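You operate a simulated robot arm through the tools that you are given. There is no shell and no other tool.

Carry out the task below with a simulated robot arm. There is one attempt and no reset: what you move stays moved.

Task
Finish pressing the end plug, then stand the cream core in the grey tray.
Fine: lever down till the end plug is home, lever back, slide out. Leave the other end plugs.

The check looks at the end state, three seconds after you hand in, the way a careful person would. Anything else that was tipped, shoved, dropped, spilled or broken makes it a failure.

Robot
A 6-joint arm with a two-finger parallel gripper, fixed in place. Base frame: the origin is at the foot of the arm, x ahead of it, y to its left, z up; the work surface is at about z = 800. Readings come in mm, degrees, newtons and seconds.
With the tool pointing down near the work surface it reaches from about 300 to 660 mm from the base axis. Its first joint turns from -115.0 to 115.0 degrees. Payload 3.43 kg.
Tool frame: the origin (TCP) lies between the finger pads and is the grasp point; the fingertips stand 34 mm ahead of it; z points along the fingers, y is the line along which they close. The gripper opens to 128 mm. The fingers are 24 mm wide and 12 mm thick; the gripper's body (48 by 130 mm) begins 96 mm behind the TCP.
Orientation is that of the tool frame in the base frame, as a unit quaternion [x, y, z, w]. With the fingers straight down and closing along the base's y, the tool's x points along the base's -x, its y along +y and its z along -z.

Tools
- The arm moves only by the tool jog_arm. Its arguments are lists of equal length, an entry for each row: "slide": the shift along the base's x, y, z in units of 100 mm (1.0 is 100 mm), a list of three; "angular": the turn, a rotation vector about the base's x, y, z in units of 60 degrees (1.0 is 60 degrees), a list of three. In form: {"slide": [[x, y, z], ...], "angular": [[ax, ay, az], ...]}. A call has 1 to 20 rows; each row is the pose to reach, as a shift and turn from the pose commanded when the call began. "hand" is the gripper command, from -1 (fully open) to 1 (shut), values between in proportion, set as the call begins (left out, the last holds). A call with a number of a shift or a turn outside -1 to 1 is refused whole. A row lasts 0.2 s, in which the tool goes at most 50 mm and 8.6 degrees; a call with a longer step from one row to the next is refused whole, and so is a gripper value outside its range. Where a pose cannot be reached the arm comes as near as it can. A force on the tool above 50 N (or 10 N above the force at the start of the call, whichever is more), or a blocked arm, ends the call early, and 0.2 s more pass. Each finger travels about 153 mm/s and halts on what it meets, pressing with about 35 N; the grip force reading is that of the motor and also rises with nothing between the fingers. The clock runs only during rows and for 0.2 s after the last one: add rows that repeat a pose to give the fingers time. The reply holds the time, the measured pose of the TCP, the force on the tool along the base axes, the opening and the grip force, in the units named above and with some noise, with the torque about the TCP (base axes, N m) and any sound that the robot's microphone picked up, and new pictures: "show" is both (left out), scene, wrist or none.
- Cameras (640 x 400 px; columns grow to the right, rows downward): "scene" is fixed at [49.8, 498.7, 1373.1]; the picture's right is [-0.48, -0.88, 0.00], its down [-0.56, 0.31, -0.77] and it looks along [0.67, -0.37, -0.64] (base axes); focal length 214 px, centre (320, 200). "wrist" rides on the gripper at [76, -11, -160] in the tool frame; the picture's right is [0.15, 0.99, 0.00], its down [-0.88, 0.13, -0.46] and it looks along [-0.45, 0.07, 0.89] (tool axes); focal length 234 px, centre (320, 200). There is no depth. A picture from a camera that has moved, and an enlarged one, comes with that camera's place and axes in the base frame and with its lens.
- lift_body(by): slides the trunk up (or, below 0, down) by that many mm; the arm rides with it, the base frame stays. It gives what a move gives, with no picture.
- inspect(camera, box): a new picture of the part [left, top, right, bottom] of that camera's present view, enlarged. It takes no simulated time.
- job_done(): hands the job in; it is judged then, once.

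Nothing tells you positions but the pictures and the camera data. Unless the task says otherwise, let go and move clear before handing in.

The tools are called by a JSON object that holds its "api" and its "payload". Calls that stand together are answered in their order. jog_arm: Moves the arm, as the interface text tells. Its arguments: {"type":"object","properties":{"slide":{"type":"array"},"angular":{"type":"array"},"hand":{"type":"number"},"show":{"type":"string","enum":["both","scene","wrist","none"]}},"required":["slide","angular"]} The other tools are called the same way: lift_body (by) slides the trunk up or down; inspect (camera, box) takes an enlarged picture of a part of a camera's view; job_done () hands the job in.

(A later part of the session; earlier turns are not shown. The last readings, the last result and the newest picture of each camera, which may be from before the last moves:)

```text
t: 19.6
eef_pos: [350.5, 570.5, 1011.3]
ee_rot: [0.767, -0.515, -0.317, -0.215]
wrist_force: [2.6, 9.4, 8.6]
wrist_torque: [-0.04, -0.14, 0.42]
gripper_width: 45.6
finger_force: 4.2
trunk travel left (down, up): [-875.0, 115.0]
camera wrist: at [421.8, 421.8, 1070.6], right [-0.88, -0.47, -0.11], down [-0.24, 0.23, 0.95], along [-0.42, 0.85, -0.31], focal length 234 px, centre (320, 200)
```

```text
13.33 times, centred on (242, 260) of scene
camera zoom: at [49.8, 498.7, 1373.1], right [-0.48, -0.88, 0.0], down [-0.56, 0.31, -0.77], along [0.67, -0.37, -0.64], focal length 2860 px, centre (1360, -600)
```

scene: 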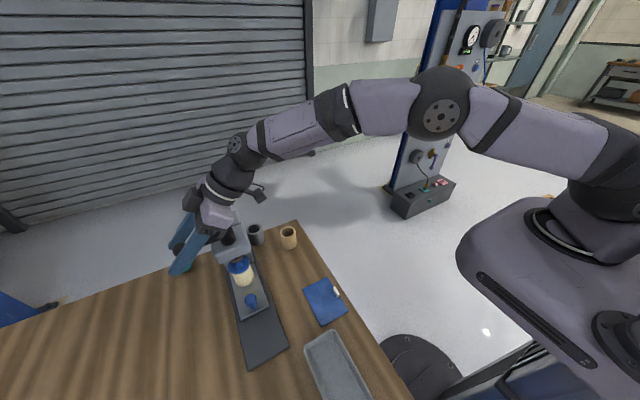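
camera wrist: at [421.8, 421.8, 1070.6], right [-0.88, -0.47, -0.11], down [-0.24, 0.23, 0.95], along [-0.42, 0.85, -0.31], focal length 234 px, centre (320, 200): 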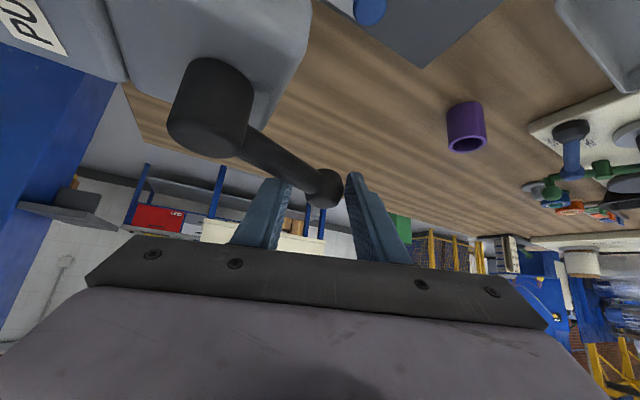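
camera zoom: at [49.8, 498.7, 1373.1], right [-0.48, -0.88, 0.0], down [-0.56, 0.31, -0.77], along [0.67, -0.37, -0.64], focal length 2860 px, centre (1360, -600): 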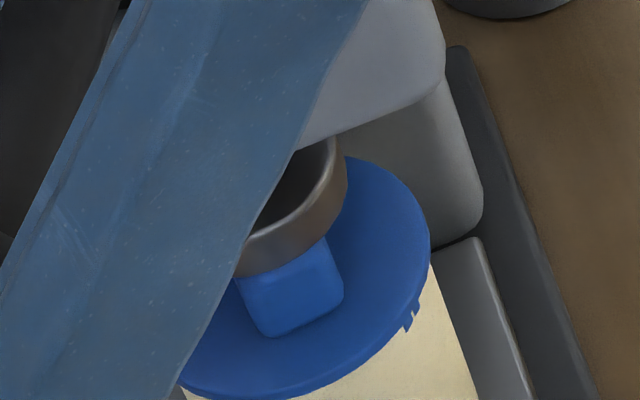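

The ball is at about 67° with 13 N resisting, and the fingers are wedging a little from the misalignment. I'll open slightly, re-align the yaw with the lever, and keep going along the arc.

{"api": "jog_arm", "payload": {"slide": [[0, 0, 0], [-0.02, -0.04, 0], [-0.04, -0.08, 0], [-0.06, -0.12, 0], [-0.08, -0.16, 0], [-0.08, -0.16, 0]], "angular": [[0, 0, 0.0], [0, 0, 0.06], [0, 0, 0.12], [0, 0, 0.18], [0, 0, 0.24], [0, 0, 0.24]], "hand": 0.15, "show": "wrist"}}

{"api": "inspect", "payload": {"camera": "scene", "box": [150, 180, 290, 310]}}

{"api": "inspect", "payload": {"camera": "scene", "box": [222, 245, 262, 275]}}

```text
t: 21.0
eef_pos: [342.5, 555.7, 1010.2]
ee_rot: [0.825, -0.415, -0.341, -0.174]
wrist_force: [9.1, 14.6, 9.9]
wrist_torque: [-0.05, -0.53, 0.44]
gripper_width: 63.6
finger_force: 7.8
trunk travel left (down, up): [-875.0, 115.0]
camera wrist: at [450.6, 429.0, 1069.1], right [-0.73, -0.67, -0.11], down [-0.29, 0.16, 0.94], along [-0.62, 0.72, -0.31], focal length 234 px, centre (320, 200)
```

wrist: 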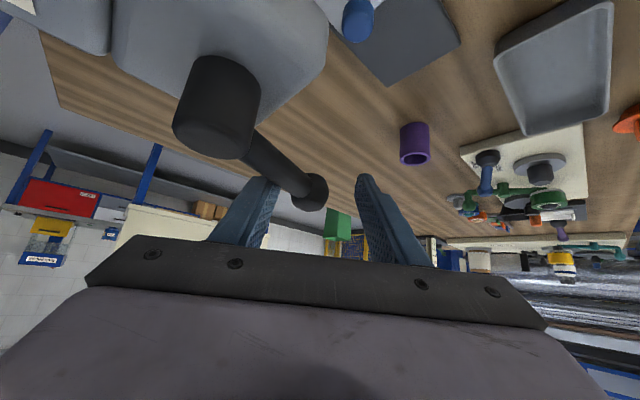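

```text
3.08 times, centred on (220, 245) of scene
camera zoom: at [49.8, 498.7, 1373.1], right [-0.48, -0.88, 0.0], down [-0.56, 0.31, -0.77], along [0.67, -0.37, -0.64], focal length 660 px, centre (628, 62)
```

zoom: 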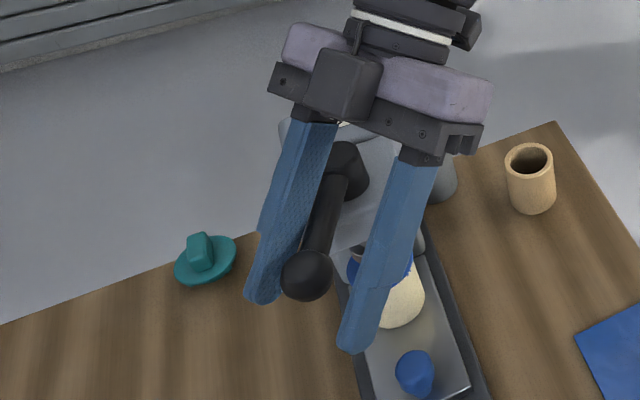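

```text
13.33 times, centred on (242, 260) of scene
camera zoom: at [49.8, 498.7, 1373.1], right [-0.48, -0.88, 0.0], down [-0.56, 0.31, -0.77], along [0.67, -0.37, -0.64], focal length 2860 px, centre (1360, -600)
```

zoom: 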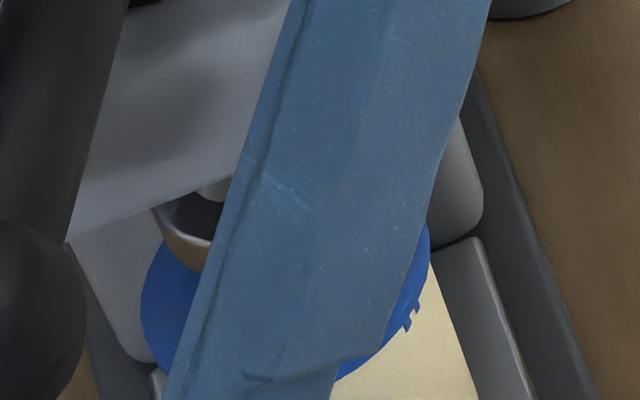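

The lever is at about 71° with roughly 17 N of tangential resistance, and the finger is being forced open by the side load. I'll back out and push again with closed fingers from the +y side, which is a stiffer setup.

{"api": "jog_arm", "payload": {"slide": [[0, 0, 0], [0.03, 0.03, 0.03], [0.12, -0.1, 0.18], [0.22, -0.25, 0.36], [0.32, -0.39, 0.54], [0.43, -0.52, 0.72], [0.43, -0.52, 0.72]], "angular": [[0, 0, 0], [0, 0, 0], [0, 0, 0], [0, 0, 0], [0, 0, 0], [0, 0, 0], [0, 0, 0]], "hand": -0.2}}

{"api": "inspect", "payload": {"camera": "scene", "box": [222, 245, 262, 275]}}

{"api": "inspect", "payload": {"camera": "scene", "box": [150, 180, 290, 310]}}

```text
t: 22.6
eef_pos: [385.5, 501.3, 1081.9]
ee_rot: [0.826, -0.415, -0.342, -0.171]
wrist_force: [-0.9, 0.1, 0.3]
wrist_torque: [0.0, -0.02, 0.04]
gripper_width: 76.9
finger_force: 0.0
trunk travel left (down, up): [-875.0, 115.0]
camera wrist: at [492.8, 375.3, 1141.4], right [-0.73, -0.67, -0.1], down [-0.28, 0.16, 0.94], along [-0.62, 0.72, -0.31], focal length 234 px, centre (320, 200)
```

scene: 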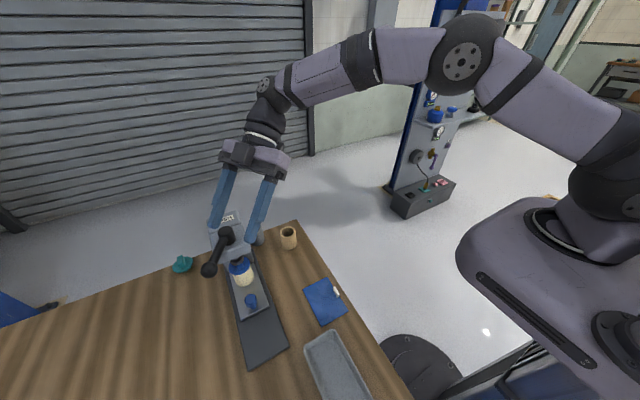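
wrist: 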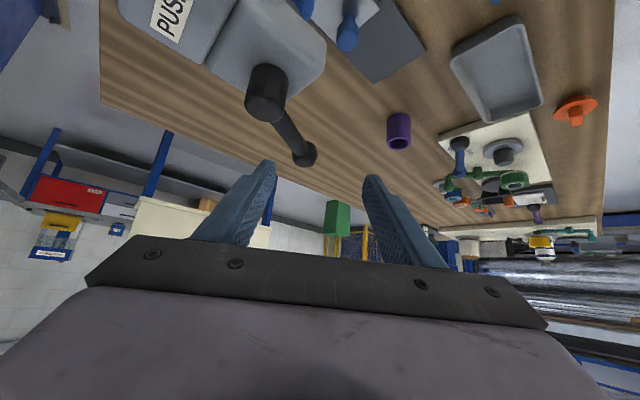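

```text
13.33 times, centred on (242, 260) of scene
camera zoom: at [49.8, 498.7, 1373.1], right [-0.48, -0.88, 0.0], down [-0.56, 0.31, -0.77], along [0.67, -0.37, -0.64], focal length 2860 px, centre (1360, -600)
```

zoom: 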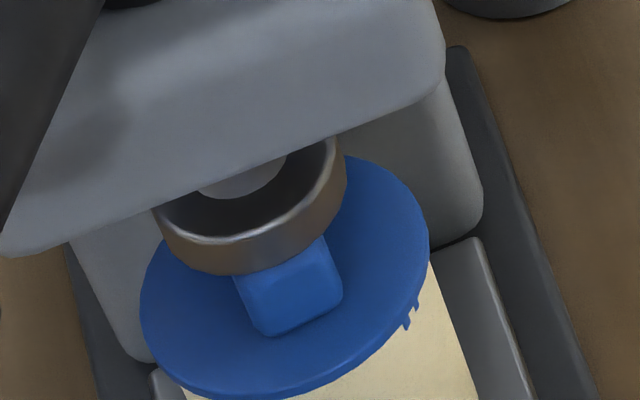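

```text
3.08 times, centred on (220, 245) of scene
camera zoom: at [49.8, 498.7, 1373.1], right [-0.48, -0.88, 0.0], down [-0.56, 0.31, -0.77], along [0.67, -0.37, -0.64], focal length 660 px, centre (628, 62)
```

zoom: 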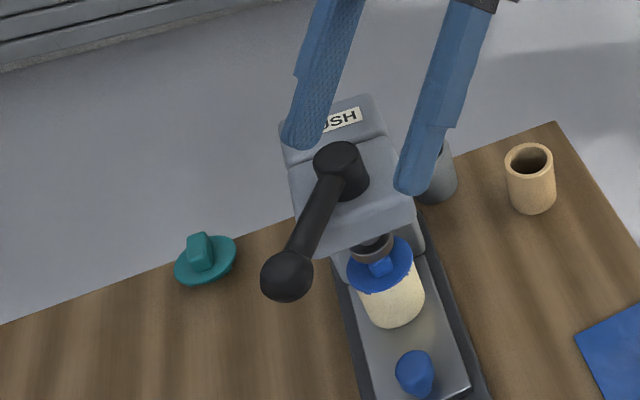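

When released, the lever sprang back to about 62°, and the plug didn't move over the last stretch, so it may already be seated. I'll get a side view of the plug from the front to check for a gap.

{"api": "jog_arm", "payload": {"slide": [[-0.12, -0.1, 0.05], [-0.25, -0.2, 0.1], [-0.4, -0.35, 0.1], [-0.55, -0.5, 0.1], [-0.7, -0.65, 0.1], [-0.85, -0.8, 0.1], [-0.95, -0.8, 0.1], [-0.95, -0.8, 0.1]], "angular": [[0, 0, -0.1], [0, 0, -0.22], [0, 0, -0.35], [0, 0, -0.48], [0, 0, -0.61], [0, 0, -0.74], [0, 0, -0.87], [0, 0, -1.0]], "hand": 1, "show": "none"}}

{"api": "jog_arm", "payload": {"slide": [[-0.02, 0.0, -0.15], [-0.04, 0.0, -0.3], [-0.05, 0.0, -0.45], [-0.05, 0.0, -0.6], [-0.05, 0, -0.75]], "angular": [[0, 0, -0.12], [0, 0, -0.24], [0, 0, -0.36], [0, 0, -0.48], [0, 0, -0.5]]}}

```text
t: 24.4
eef_pos: [289.9, 421.8, 1091.9]
ee_rot: [-0.509, 0.772, 0.21, 0.319]
wrist_force: [0.4, -0.7, -0.1]
wrist_torque: [-0.02, 0.0, 0.01]
gripper_width: 0.0
finger_force: 32.7
trunk travel left (down, up): [-875.0, 115.0]
```

```text
t: 25.6
eef_pos: [326.8, 364.6, 1029.4]
ee_rot: [-0.415, 0.844, 0.173, 0.291]
wrist_force: [0.3, 0.5, 0.2]
wrist_torque: [0.02, 0.02, 0.0]
gripper_width: 0.2
finger_force: 33.3
out of reach, approached as far as the arm can: row 1, 2, 3, 4, 5
trunk travel left (down, up): [-875.0, 115.0]
camera wrist: at [242.6, 228.1, 1102.9], right [-0.86, 0.5, -0.04], down [0.16, 0.36, 0.92], along [0.48, 0.79, -0.4], focal length 234 px, centre (320, 200)
```

scene: 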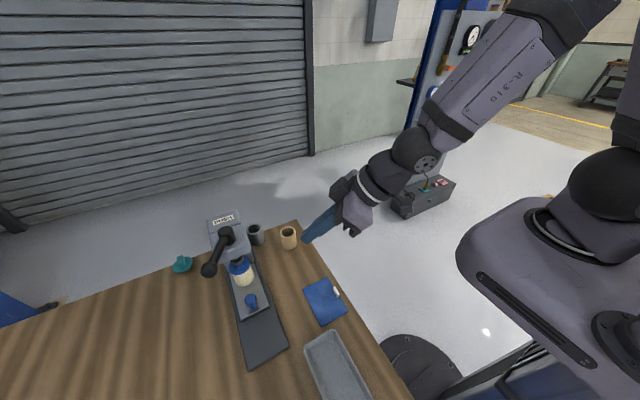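
wrist: 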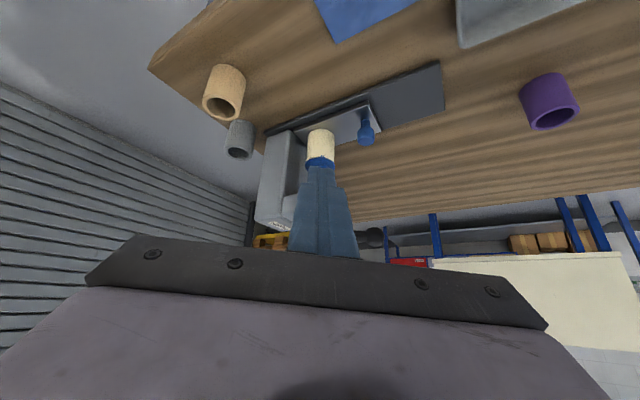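

The arm is too folded for that pose, but this view already shows the core and plug from the side. I'll zoom in.

{"api": "inspect", "payload": {"camera": "wrist", "box": [290, 115, 390, 185]}}

{"api": "inspect", "payload": {"camera": "wrist", "box": [300, 120, 345, 180]}}

```text
5.71 times, centred on (340, 150) of wrist
camera zoom: at [242.6, 228.1, 1102.9], right [-0.86, 0.5, -0.04], down [0.16, 0.36, 0.92], along [0.48, 0.79, -0.4], focal length 1338 px, centre (206, 486)
```

zoom: 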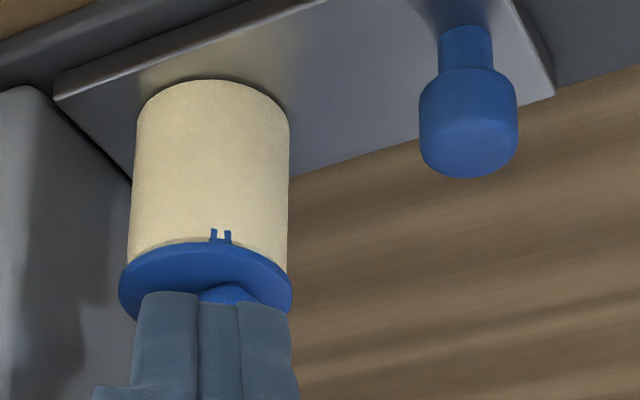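

```text
6.67 times, centred on (322, 150) of wrist
camera zoom: at [242.6, 228.1, 1102.9], right [-0.86, 0.5, -0.04], down [0.16, 0.36, 0.92], along [0.48, 0.79, -0.4], focal length 1561 px, centre (303, 533)
```

zoom: 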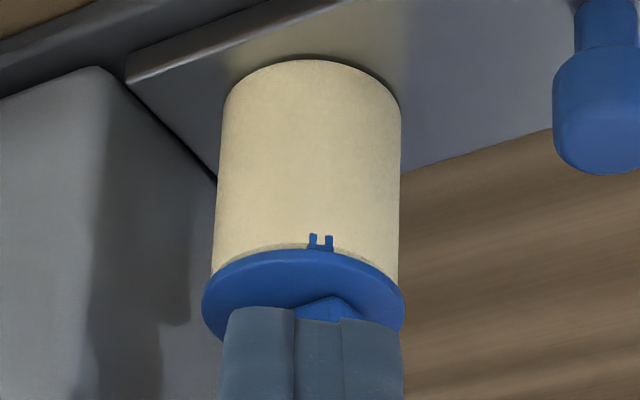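

The flange looks nearly seated, but I can't rule out a thin gap. I'll open the fingers so they don't block the view and lower the trunk for a flatter view.

{"api": "jog_arm", "payload": {"slide": [[0, 0, 0], [0, 0, 0], [0, 0, 0]], "angular": [[0, 0, 0], [0, 0, 0], [0, 0, 0]], "hand": -1, "show": "none"}}

{"api": "lift_body", "payload": {"by": -120}}

{"api": "jog_arm", "payload": {"slide": [[0, 0, 0]], "angular": [[0, 0, 0]]}}

{"api": "inspect", "payload": {"camera": "wrist", "box": [280, 160, 400, 240]}}

```text
t: 26.4
eef_pos: [326.9, 365.5, 1028.6]
ee_rot: [-0.415, 0.844, 0.173, 0.291]
wrist_force: [0.7, -0.4, -0.3]
wrist_torque: [-0.01, 0.02, 0.0]
gripper_width: 128.0
finger_force: 0.1
trunk travel left (down, up): [-875.0, 115.0]
```

```text
t: 27.9
eef_pos: [326.9, 364.7, 908.0]
ee_rot: [-0.416, 0.844, 0.174, 0.291]
wrist_force: [-0.3, -0.3, -0.5]
wrist_torque: [0.01, -0.01, 0.06]
gripper_width: 128.0
finger_force: 0.0
trunk travel left (down, up): [-755.0, 235.0]
```

```text
t: 28.3
eef_pos: [325.4, 364.4, 909.2]
ee_rot: [-0.416, 0.844, 0.173, 0.291]
wrist_force: [-0.8, 0.7, 0.2]
wrist_torque: [-0.02, 0.01, 0.03]
gripper_width: 128.1
finger_force: 0.1
trunk travel left (down, up): [-755.0, 235.0]
camera wrist: at [242.5, 228.3, 983.0], right [-0.86, 0.5, -0.04], down [0.16, 0.36, 0.92], along [0.47, 0.79, -0.4], focal length 234 px, centre (320, 200)
```

scene: 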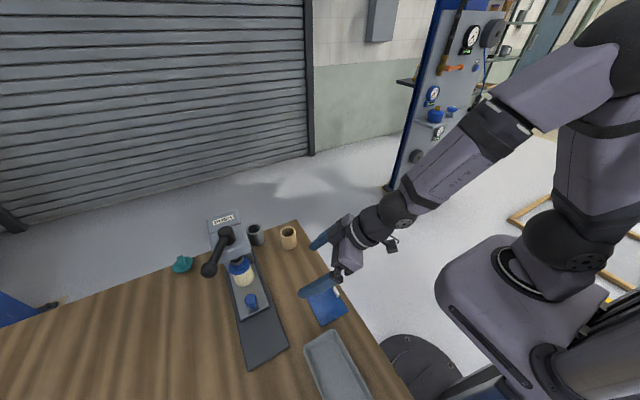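
wrist: 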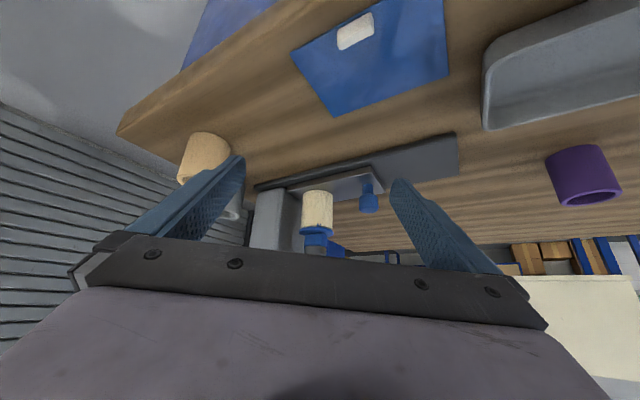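

```text
5.00 times, centred on (340, 200) of wrist
camera zoom: at [242.5, 228.3, 983.0], right [-0.86, 0.5, -0.04], down [0.16, 0.36, 0.92], along [0.47, 0.79, -0.4], focal length 1171 px, centre (220, 200)
```

zoom: 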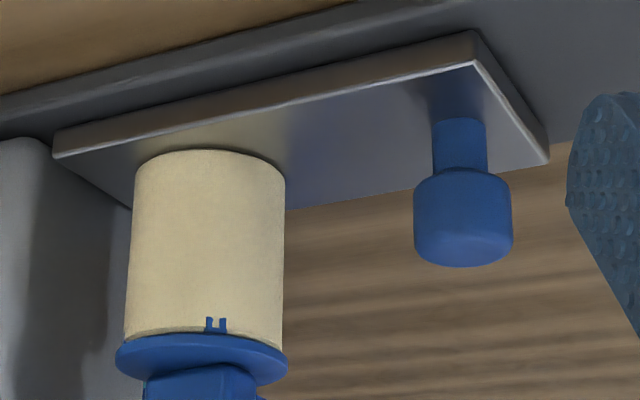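

{"api": "inspect", "payload": {"camera": "wrist", "box": [295, 215, 345, 255]}}

{"api": "inspect", "payload": {"camera": "wrist", "box": [298, 180, 342, 260]}}

```text
10.00 times, centred on (320, 235) of wrist
camera zoom: at [242.5, 228.3, 983.0], right [-0.86, 0.5, -0.04], down [0.16, 0.36, 0.92], along [0.47, 0.79, -0.4], focal length 2342 px, centre (320, -150)
```

zoom: 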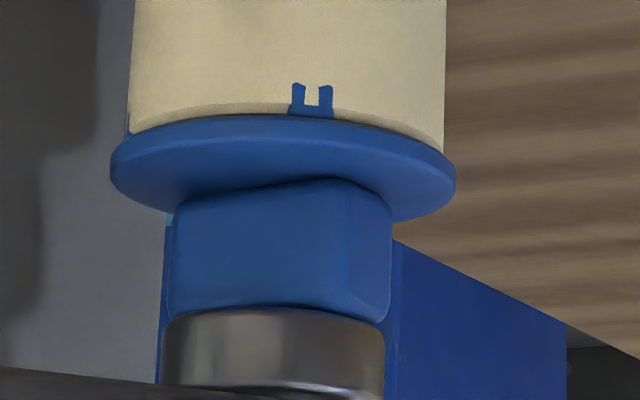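

```text
5.00 times, centred on (320, 220) of wrist
camera zoom: at [242.5, 228.3, 983.0], right [-0.86, 0.5, -0.04], down [0.16, 0.36, 0.92], along [0.47, 0.79, -0.4], focal length 1171 px, centre (320, 100)
```

zoom: 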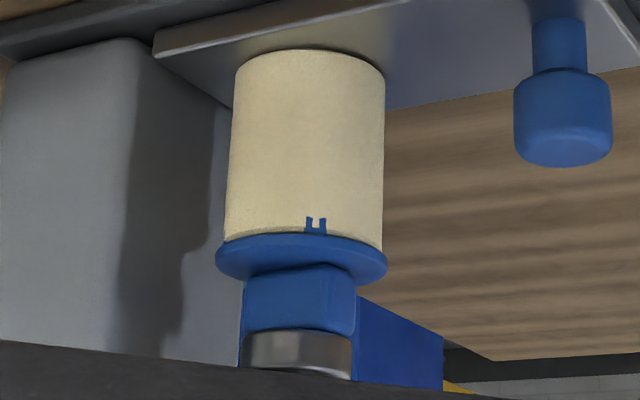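

The flange looks flush or very close to it, and the ram foot is in contact with the handle. I'll lower a bit more for a near-horizontal view of the joint.

{"api": "lift_body", "payload": {"by": -40}}

{"api": "jog_arm", "payload": {"slide": [[0, 0, 0]], "angular": [[0, 0, 0]], "show": "wrist"}}

{"api": "inspect", "payload": {"camera": "wrist", "box": [295, 215, 345, 275]}}

```text
t: 29.1
eef_pos: [325.9, 365.3, 868.4]
ee_rot: [-0.415, 0.844, 0.173, 0.291]
wrist_force: [0.5, 0.5, -0.8]
wrist_torque: [-0.01, 0.02, 0.01]
gripper_width: 128.1
finger_force: 0.1
trunk travel left (down, up): [-715.0, 275.0]
```

```text
t: 29.5
eef_pos: [326.1, 364.1, 868.4]
ee_rot: [-0.416, 0.844, 0.174, 0.291]
wrist_force: [0.0, 0.7, -0.3]
wrist_torque: [0.04, 0.03, 0.0]
gripper_width: 128.1
finger_force: 0.0
trunk travel left (down, up): [-715.0, 275.0]
camera wrist: at [242.5, 228.3, 943.0], right [-0.86, 0.5, -0.04], down [0.16, 0.36, 0.92], along [0.47, 0.79, -0.4], focal length 234 px, centre (320, 200)
```

wrist: 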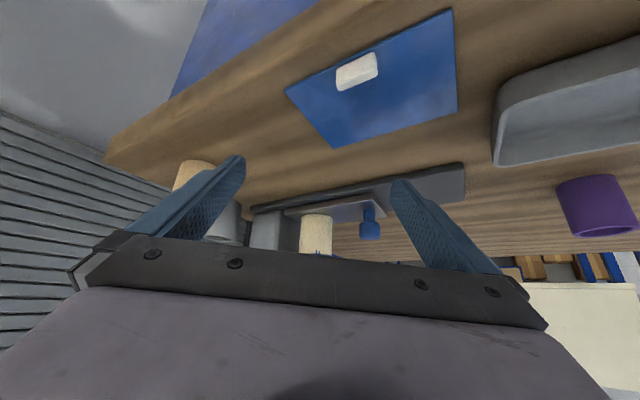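

```text
6.67 times, centred on (320, 245) of wrist
camera zoom: at [242.5, 228.3, 943.0], right [-0.86, 0.5, -0.04], down [0.16, 0.36, 0.92], along [0.47, 0.79, -0.4], focal length 1561 px, centre (320, -100)
```

zoom: 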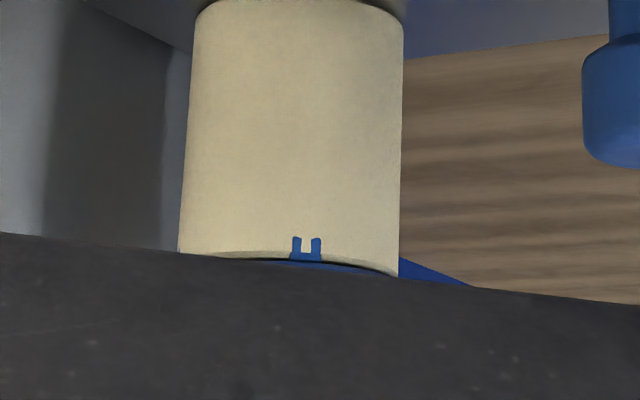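

The gripper body now hides the flange. I'll raise the tool and pitch it up so the camera looks horizontally at the joint.

{"api": "jog_arm", "payload": {"slide": [[0.06, 0.1, 0.15], [0.12, 0.2, 0.3], [0.18, 0.3, 0.45], [0.24, 0.4, 0.6], [0.24, 0.4, 0.6]], "angular": [[0.07, -0.042, 0], [0.14, -0.085, 0], [0.21, -0.127, 0], [0.287, -0.17, 0], [0.287, -0.17, 0]]}}

{"api": "inspect", "payload": {"camera": "wrist", "box": [270, 130, 390, 240]}}

```text
t: 30.7
eef_pos: [362.7, 397.1, 934.1]
ee_rot: [-0.382, 0.779, 0.262, 0.422]
wrist_force: [-0.6, 0.4, -0.2]
wrist_torque: [0.0, 0.01, 0.01]
gripper_width: 128.0
finger_force: 0.0
out of reach, approached as far as the arm can: row 2, 3, 4, 5
trunk travel left (down, up): [-715.0, 275.0]
camera wrist: at [272.6, 246.1, 948.6], right [-0.86, 0.51, -0.04], down [0.0, 0.07, 1.0], along [0.51, 0.86, -0.06], focal length 234 px, centre (320, 200)
```

scene: 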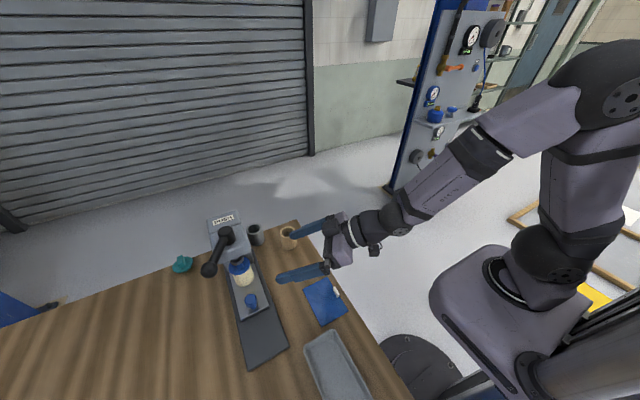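
wrist: 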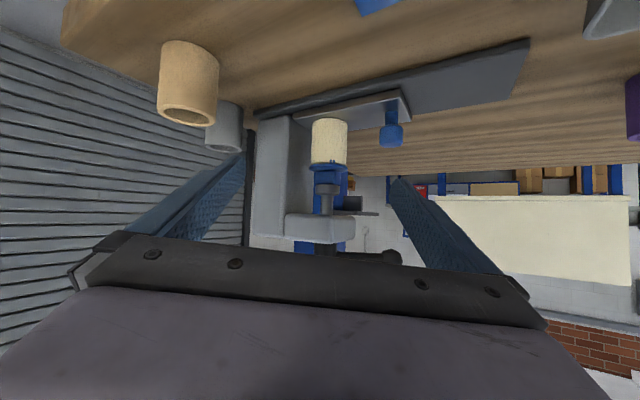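

```text
3.64 times, centred on (330, 185) of wrist
camera zoom: at [272.6, 246.1, 948.6], right [-0.86, 0.51, -0.04], down [0.0, 0.07, 1.0], along [0.51, 0.86, -0.06], focal length 852 px, centre (284, 254)
```

zoom: 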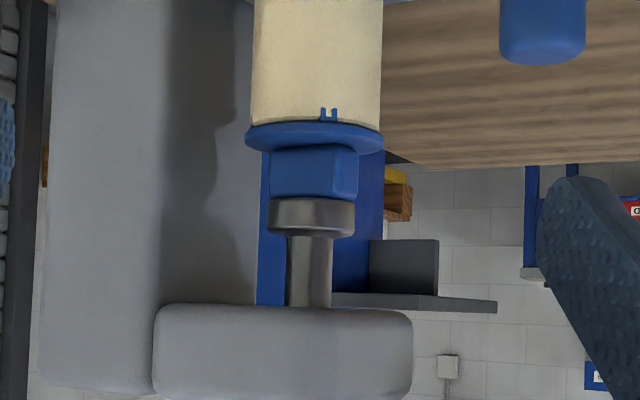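

Now there's a clear side view of the ram, plug and core. I'll zoom in tightly on the joint.

{"api": "inspect", "payload": {"camera": "wrist", "box": [300, 145, 360, 185]}}

{"api": "inspect", "payload": {"camera": "wrist", "box": [305, 150, 350, 175]}}

```text
10.00 times, centred on (330, 165) of wrist
camera zoom: at [272.6, 246.1, 948.6], right [-0.86, 0.51, -0.04], down [0.0, 0.07, 1.0], along [0.51, 0.86, -0.06], focal length 2342 px, centre (220, 550)
```

zoom: 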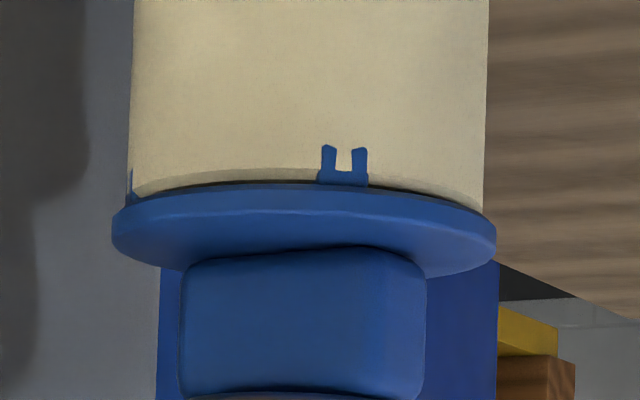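

```text
14.22 times, centred on (328, 162) of wrist
camera zoom: at [272.6, 246.1, 948.6], right [-0.86, 0.51, -0.04], down [0.0, 0.07, 1.0], along [0.51, 0.86, -0.06], focal length 3330 px, centre (213, 733)
```

zoom: 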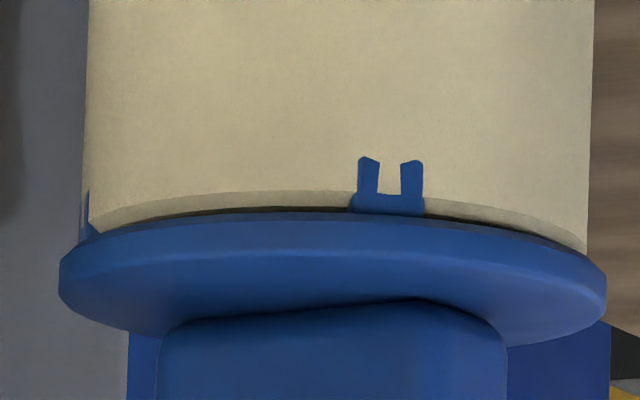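

I can see a hairline dark gap under the flange, perhaps 0.5–1 mm, so I want a firmer press to make sure it's home. I'll raise the trunk back up and set up the closed-finger push from the +y side.

{"api": "lift_body", "payload": {"by": 160}}

{"api": "jog_arm", "payload": {"slide": [[0, 0.1, 0.05], [-0.02, 0.25, 0.1], [-0.04, 0.4, 0.15], [-0.06, 0.55, 0.2], [-0.08, 0.7, 0.25], [-0.1, 0.85, 0.25], [-0.1, 0.85, 0.25]], "angular": [[0, 0, 0.06], [0, 0, 0.12], [0, 0, 0.18], [0, 0, 0.24], [0, 0, 0.3], [0, 0, 0.32], [0, 0, 0.32]], "hand": 1}}

```text
t: 32.6
eef_pos: [363.4, 397.3, 1094.3]
ee_rot: [-0.384, 0.779, 0.263, 0.419]
wrist_force: [0.2, -1.2, 0.4]
wrist_torque: [0.0, 0.0, 0.01]
gripper_width: 127.9
finger_force: 0.1
trunk travel left (down, up): [-875.0, 115.0]
```

```text
t: 34.2
eef_pos: [352.4, 482.2, 1116.2]
ee_rot: [-0.509, 0.704, 0.33, 0.37]
wrist_force: [-1.2, 0.0, -0.7]
wrist_torque: [0.01, 0.0, 0.02]
gripper_width: 0.0
finger_force: 33.0
trunk travel left (down, up): [-875.0, 115.0]
camera wrist: at [317.5, 310.1, 1131.8], right [-0.98, 0.19, -0.04], down [-0.03, 0.07, 1.0], along [0.2, 0.98, -0.06], focal length 234 px, centre (320, 200)
```

scene: 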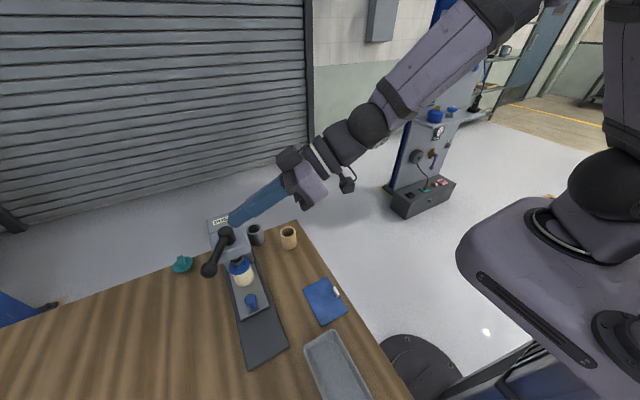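
wrist: 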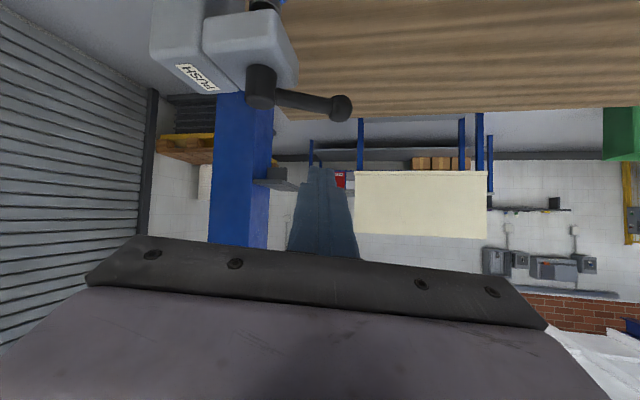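

The ball is confirmed near (351, 571, 1010). I'll reduce the tilt and move over to the +y side of the ball, staying above it.

{"api": "jog_arm", "payload": {"slide": [[0, 0.12, 0], [0, 0.25, 0], [0, 0.4, 0], [0, 0.6, 0], [0, 0.8, 0], [0, 1.0, 0], [0, 1.0, 0]], "angular": [[-0.12, 0.026, 0], [-0.24, 0.052, 0], [-0.36, 0.077, 0], [-0.48, 0.102, 0], [-0.489, 0.104, 0], [-0.489, 0.104, 0], [-0.489, 0.104, 0]], "show": "none"}}

{"api": "jog_arm", "payload": {"slide": [[-0.01, 0.15, 0], [-0.02, 0.34, 0], [-0.02, 0.36, -0.1], [-0.02, 0.36, -0.2], [-0.02, 0.36, -0.3], [-0.02, 0.36, -0.4], [-0.02, 0.36, -0.4]], "angular": [[0, 0, 0], [0, 0, 0], [0, 0, 0], [0, 0, 0], [0, 0, 0], [0, 0, 0], [0, 0, 0]]}}

```text
t: 35.8
eef_pos: [352.8, 582.0, 1118.7]
ee_rot: [-0.566, 0.784, 0.167, 0.191]
wrist_force: [0.5, 0.0, -0.8]
wrist_torque: [0.01, 0.01, 0.0]
gripper_width: 0.0
finger_force: 33.0
trunk travel left (down, up): [-875.0, 115.0]
```

```text
t: 37.4
eef_pos: [351.3, 617.9, 1079.2]
ee_rot: [-0.567, 0.784, 0.167, 0.19]
wrist_force: [0.0, -0.3, -0.2]
wrist_torque: [-0.02, 0.0, -0.03]
gripper_width: 0.1
finger_force: 33.4
trunk travel left (down, up): [-875.0, 115.0]
camera wrist: at [322.2, 477.0, 1179.7], right [-0.98, 0.18, -0.03], down [0.08, 0.55, 0.83], along [0.16, 0.82, -0.55], focal length 234 px, centre (320, 200)
```

scene: 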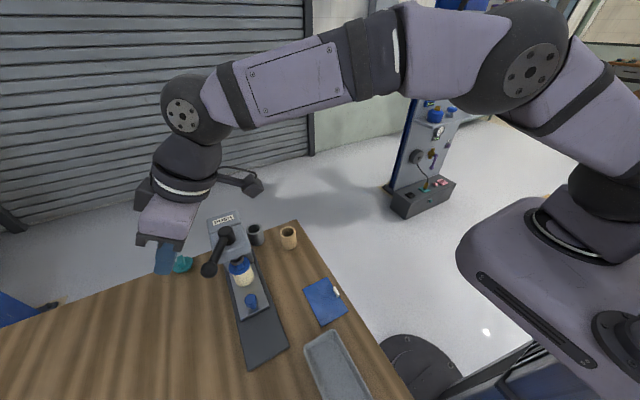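
wrist: 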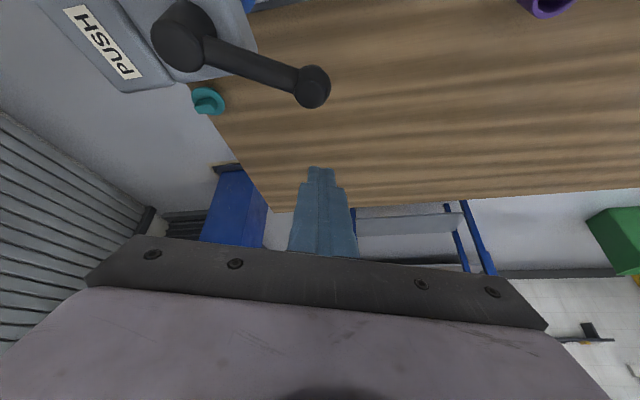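

{"api": "jog_arm", "payload": {"slide": [[-0.02, 0.02, -0.15], [-0.04, 0.02, -0.3], [-0.04, 0.02, -0.45], [-0.04, 0.02, -0.58], [-0.04, 0.02, -0.66], [-0.04, 0.02, -0.66]], "angular": [[0, 0, 0], [0, 0, 0], [0, 0, 0], [0, 0, 0], [0, 0, 0], [0, 0, 0]]}}

{"api": "inspect", "payload": {"camera": "scene", "box": [150, 180, 290, 310]}}

```text
t: 38.8
eef_pos: [346.6, 619.6, 1012.8]
ee_rot: [-0.567, 0.783, 0.168, 0.191]
wrist_force: [0.4, -0.7, -0.6]
wrist_torque: [0.01, -0.02, 0.04]
gripper_width: 0.2
finger_force: 33.0
trunk travel left (down, up): [-875.0, 115.0]
camera wrist: at [317.3, 478.0, 1113.6], right [-0.98, 0.18, -0.03], down [0.08, 0.55, 0.83], along [0.16, 0.82, -0.55], focal length 234 px, centre (320, 200)
```

scene: 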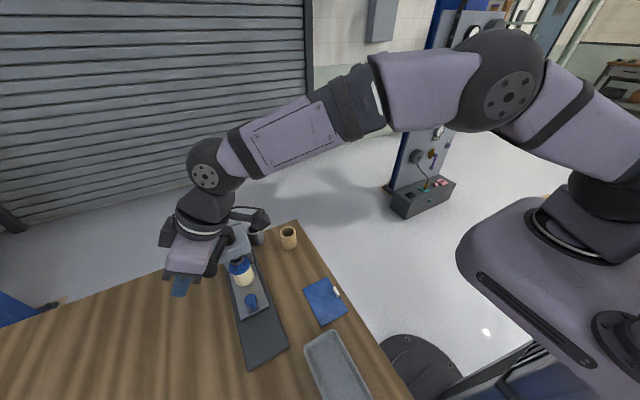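
wrist: 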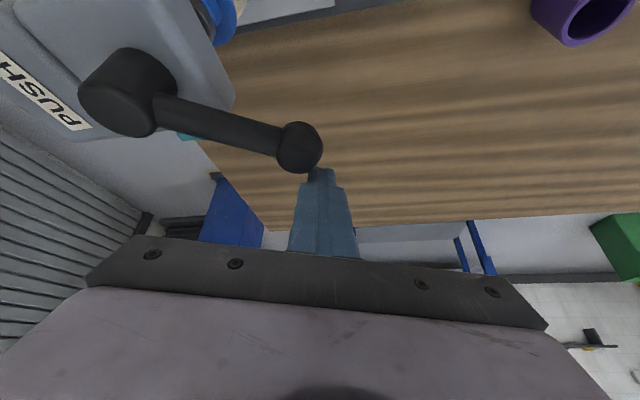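

```text
3.08 times, centred on (220, 245) of scene
camera zoom: at [49.8, 498.7, 1373.1], right [-0.48, -0.88, 0.0], down [-0.56, 0.31, -0.77], along [0.67, -0.37, -0.64], focal length 660 px, centre (628, 62)
```

zoom: 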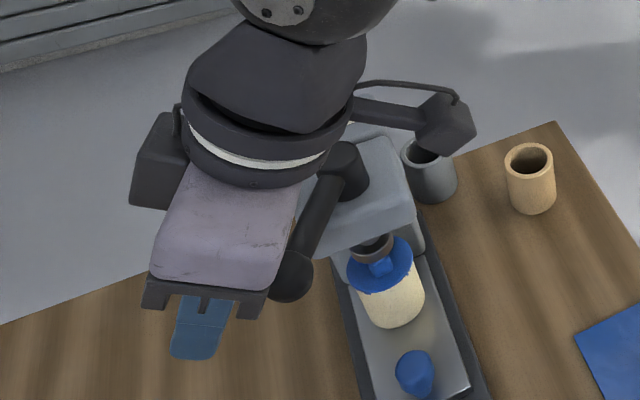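

The fingers are on the +y side of the ball. I'll push slowly in −y along the arc, watching the force.

{"api": "jog_arm", "payload": {"slide": [[0, -0.08, 0], [0, -0.15, 0], [-0.01, -0.19, 0], [-0.02, -0.23, 0], [-0.03, -0.27, 0], [-0.03, -0.3, 0]], "angular": [[0, 0, 0], [0, 0, 0], [0, 0, 0], [0, 0, 0], [0, 0, 0], [0, 0, 0]], "show": "wrist"}}

{"api": "inspect", "payload": {"camera": "scene", "box": [222, 245, 262, 275]}}

```text
t: 40.2
eef_pos: [343.7, 593.9, 1013.3]
ee_rot: [-0.567, 0.783, 0.169, 0.194]
wrist_force: [-6.3, 23.2, 8.1]
wrist_torque: [-0.2, -0.05, 0.08]
gripper_width: 0.3
finger_force: 32.5
trunk travel left (down, up): [-875.0, 115.0]
camera wrist: at [313.3, 452.0, 1114.7], right [-0.98, 0.18, -0.03], down [0.07, 0.54, 0.84], along [0.16, 0.82, -0.55], focal length 234 px, centre (320, 200)
```

wrist: 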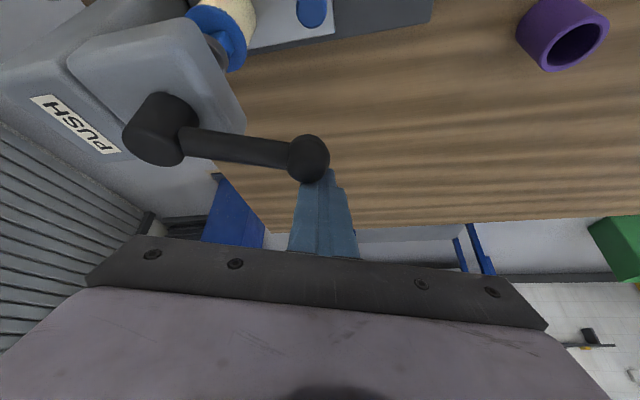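

```text
13.33 times, centred on (242, 260) of scene
camera zoom: at [49.8, 498.7, 1373.1], right [-0.48, -0.88, 0.0], down [-0.56, 0.31, -0.77], along [0.67, -0.37, -0.64], focal length 2860 px, centre (1360, -600)
```

zoom: 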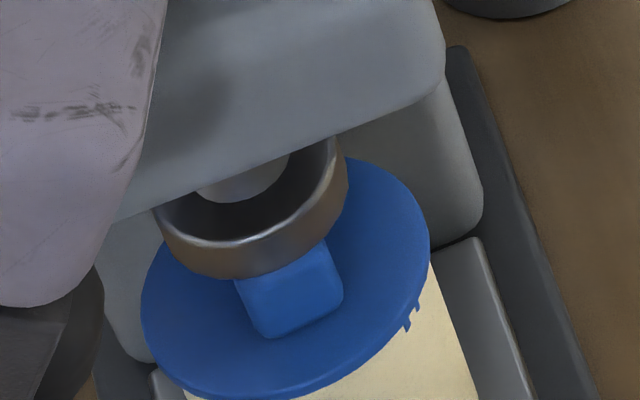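

The force is at 23 N, the lever is at about 67°, and the plug is hardly moving. I'll press a bit firmer to confirm a hard stop.

{"api": "jog_arm", "payload": {"slide": [[-0.01, -0.02, 0], [-0.02, -0.04, 0], [-0.02, -0.06, 0], [-0.03, -0.08, 0], [-0.03, -0.08, 0]], "angular": [[0, 0, 0], [0, 0, 0], [0, 0, 0], [0, 0, 0], [0, 0, 0]], "show": "wrist"}}

{"api": "inspect", "payload": {"camera": "scene", "box": [222, 245, 262, 275]}}

```text
t: 41.4
eef_pos: [342.0, 589.5, 1013.1]
ee_rot: [-0.566, 0.782, 0.168, 0.199]
wrist_force: [-2.1, 35.0, 9.6]
wrist_torque: [-0.22, -0.04, 0.19]
gripper_width: 0.2
finger_force: 32.8
trunk travel left (down, up): [-875.0, 115.0]
camera wrist: at [311.5, 447.1, 1114.1], right [-0.98, 0.18, -0.03], down [0.07, 0.54, 0.84], along [0.17, 0.82, -0.54], focal length 234 px, centre (320, 200)
```

wrist: 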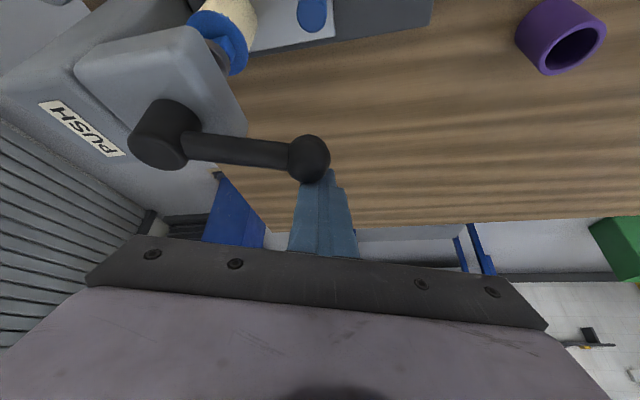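

```text
13.33 times, centred on (242, 260) of scene
camera zoom: at [49.8, 498.7, 1373.1], right [-0.48, -0.88, 0.0], down [-0.56, 0.31, -0.77], along [0.67, -0.37, -0.64], focal length 2860 px, centre (1360, -600)
```

zoom: 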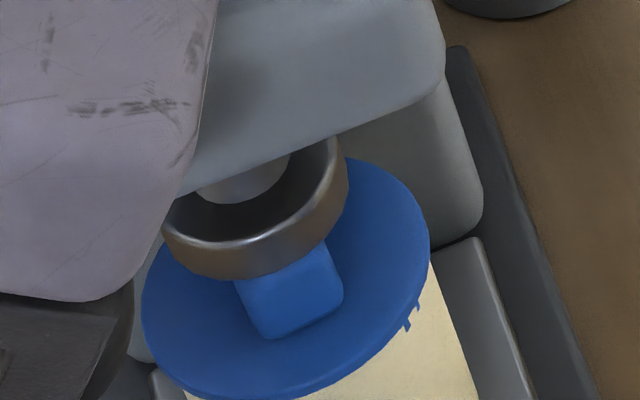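

At 35 N the plug stays put with a springy stop, which fits it being home. I'll do one last firm nudge to about 45 N and listen for or look for any change.

{"api": "jog_arm", "payload": {"slide": [[-0.005, -0.02, 0], [-0.01, -0.04, 0], [-0.01, -0.05, 0], [-0.01, -0.05, 0], [-0.01, -0.05, 0], [-0.01, -0.05, 0]], "angular": [[0, 0, 0], [0, 0, 0], [0, 0, 0], [0, 0, 0], [0, 0, 0], [0, 0, 0]], "show": "wrist"}}

{"api": "inspect", "payload": {"camera": "scene", "box": [222, 245, 262, 275]}}

```text
t: 42.8
eef_pos: [342.0, 586.9, 1015.8]
ee_rot: [-0.566, 0.781, 0.17, 0.2]
wrist_force: [0.7, 40.2, 11.0]
wrist_torque: [-0.24, -0.01, 0.24]
gripper_width: 0.3
finger_force: 32.8
trunk travel left (down, up): [-875.0, 115.0]
camera wrist: at [311.1, 444.3, 1114.4], right [-0.98, 0.18, -0.04], down [0.07, 0.54, 0.84], along [0.17, 0.83, -0.54], focal length 234 px, centre (320, 200)
```

wrist: 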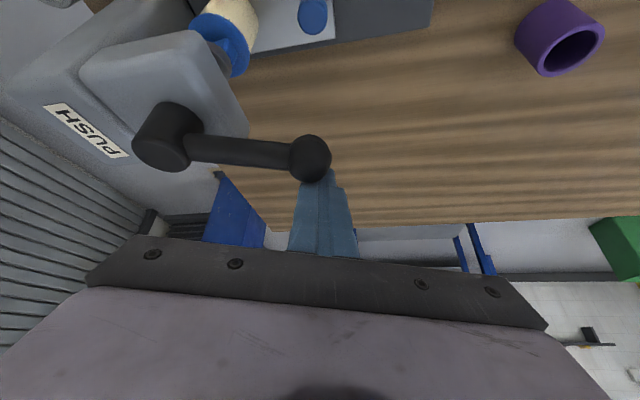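

```text
13.33 times, centred on (242, 260) of scene
camera zoom: at [49.8, 498.7, 1373.1], right [-0.48, -0.88, 0.0], down [-0.56, 0.31, -0.77], along [0.67, -0.37, -0.64], focal length 2860 px, centre (1360, -600)
```

zoom: 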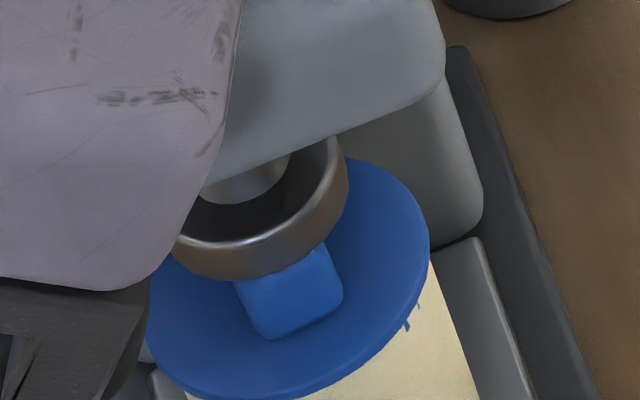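

{"api": "inspect", "payload": {"camera": "scene", "box": [232, 262, 262, 282]}}

{"api": "inspect", "payload": {"camera": "wrist", "box": [170, 0, 290, 90]}}

```text
16.00 times, centred on (247, 272) of scene
camera zoom: at [49.8, 498.7, 1373.1], right [-0.48, -0.88, 0.0], down [-0.56, 0.31, -0.77], along [0.67, -0.37, -0.64], focal length 3432 px, centre (1488, -952)
```

zoom: 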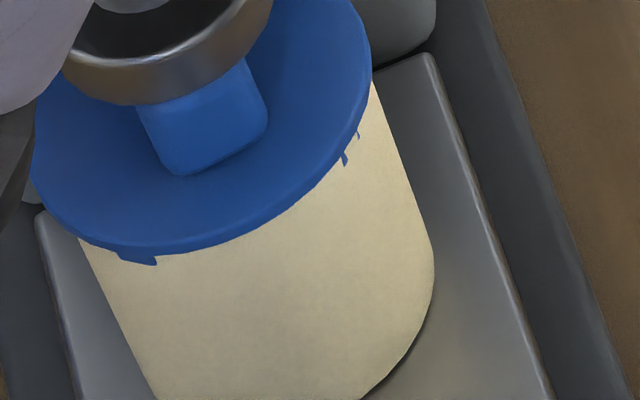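

```text
4.44 times, centred on (230, 45) of wrist
camera zoom: at [311.1, 444.3, 1114.4], right [-0.98, 0.18, -0.04], down [0.07, 0.54, 0.84], along [0.17, 0.83, -0.54], focal length 1041 px, centre (720, 889)
```

zoom: 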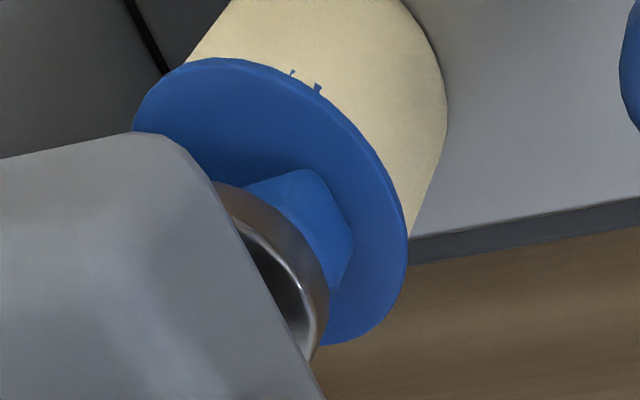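

The small lugs under the flange are getting less visible as I press, so the plug is still creeping down slightly. I'll hold the pressure for a moment and compare.

{"api": "jog_arm", "payload": {"slide": [[0, 0, 0], [0, 0, 0], [0, 0, 0], [0, 0, 0], [0, 0, 0], [0, 0, 0], [0, 0, 0], [0, 0, 0]], "angular": [[0, 0, 0], [0, 0, 0], [0, 0, 0], [0, 0, 0], [0, 0, 0], [0, 0, 0], [0, 0, 0], [0, 0, 0]], "show": "none"}}

{"api": "inspect", "payload": {"camera": "scene", "box": [232, 262, 262, 282]}}

{"api": "inspect", "payload": {"camera": "wrist", "box": [170, 0, 290, 90]}}

```text
t: 44.6
eef_pos: [341.9, 586.9, 1015.9]
ee_rot: [-0.566, 0.781, 0.17, 0.201]
wrist_force: [0.2, 37.8, 12.1]
wrist_torque: [-0.33, -0.04, 0.22]
gripper_width: 0.1
finger_force: 33.0
trunk travel left (down, up): [-875.0, 115.0]
```

```text
16.00 times, centred on (247, 272) of scene
camera zoom: at [49.8, 498.7, 1373.1], right [-0.48, -0.88, 0.0], down [-0.56, 0.31, -0.77], along [0.67, -0.37, -0.64], focal length 3432 px, centre (1488, -952)
```

zoom: 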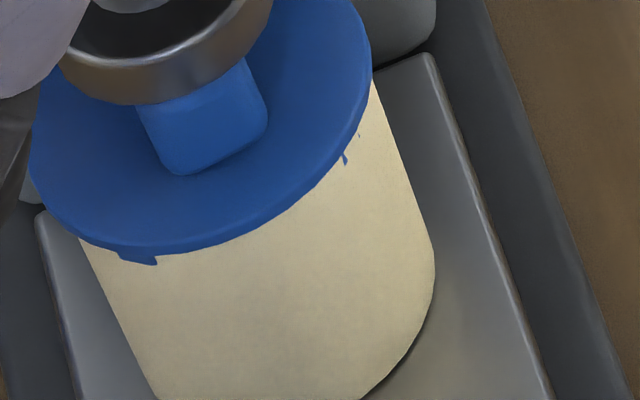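

```text
4.44 times, centred on (230, 45) of wrist
camera zoom: at [311.9, 443.5, 1115.1], right [-0.98, 0.18, -0.04], down [0.07, 0.53, 0.84], along [0.17, 0.83, -0.54], focal length 1041 px, centre (720, 889)
```

zoom: 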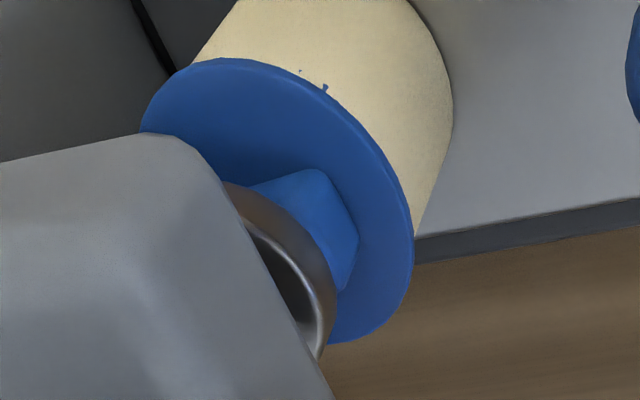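

The depth is unchanged at 40 N: the lever travelled freely to about 62°, then went stiff, so the plug is home. Next I'll back off, reorient to straddle the ball again, and swing the lever back.

{"api": "jog_arm", "payload": {"slide": [[0, 0.1, 0.0], [0, 0.2, 0.0], [0, 0.3, 0.05], [0, 0.3, 0.3], [0, 0.25, 0.6], [0, 0.1, 0.9], [0, -0.2, 1.0], [0, -0.5, 1.0], [0.1, -0.8, 1.0], [0.2, -1.0, 1.0], [0.2, -1.0, 1.0]], "angular": [[0, 0, 0], [0, 0, 0], [0, 0, 0], [0, 0, 0], [0, 0, 0], [0, 0, 0], [0, 0, 0], [0, 0, 0], [0, 0, 0], [0, 0, 0], [0, 0, 0]]}}

{"api": "inspect", "payload": {"camera": "scene", "box": [150, 180, 290, 310]}}

{"api": "inspect", "payload": {"camera": "scene", "box": [232, 262, 262, 282]}}

```text
t: 47.0
eef_pos: [359.6, 478.2, 1110.9]
ee_rot: [-0.567, 0.784, 0.167, 0.191]
wrist_force: [0.1, -0.6, 0.0]
wrist_torque: [0.0, -0.01, 0.0]
gripper_width: 0.0
finger_force: 32.9
trunk travel left (down, up): [-875.0, 115.0]
camera wrist: at [330.1, 335.7, 1212.5], right [-0.98, 0.18, -0.03], down [0.08, 0.55, 0.83], along [0.16, 0.82, -0.55], focal length 234 px, centre (320, 200)
```

scene: 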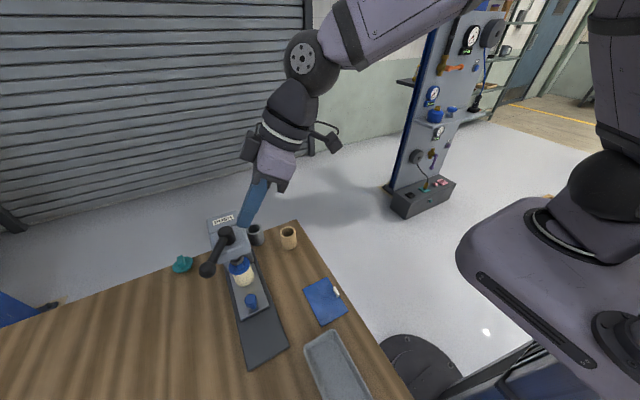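
wrist: 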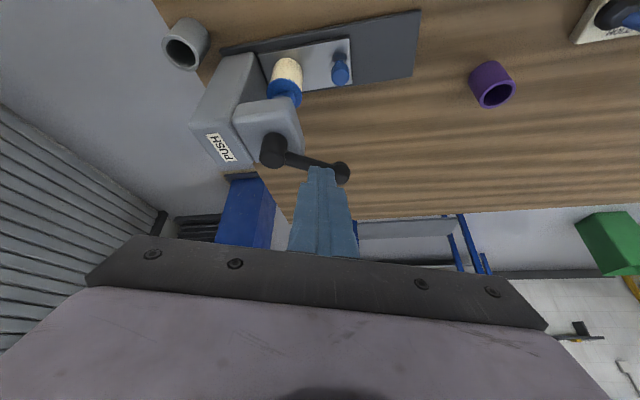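

```text
3.08 times, centred on (220, 245) of scene
camera zoom: at [49.8, 498.7, 1373.1], right [-0.48, -0.88, 0.0], down [-0.56, 0.31, -0.77], along [0.67, -0.37, -0.64], focal length 660 px, centre (628, 62)
```

zoom: 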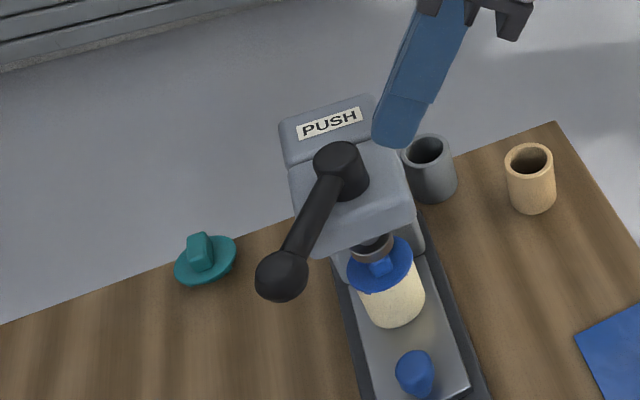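

```text
16.00 times, centred on (247, 272) of scene
camera zoom: at [49.8, 498.7, 1373.1], right [-0.48, -0.88, 0.0], down [-0.56, 0.31, -0.77], along [0.67, -0.37, -0.64], focal length 3432 px, centre (1488, -952)
```

zoom: 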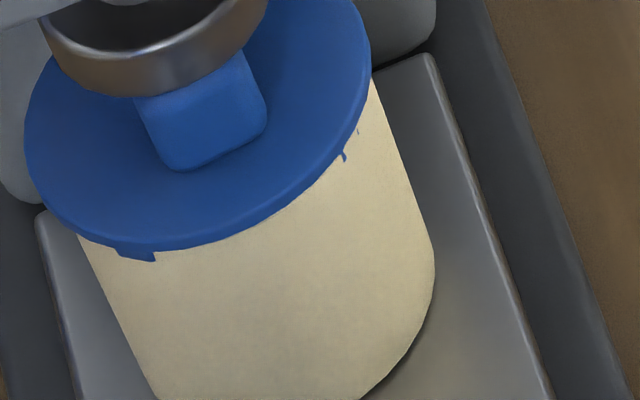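

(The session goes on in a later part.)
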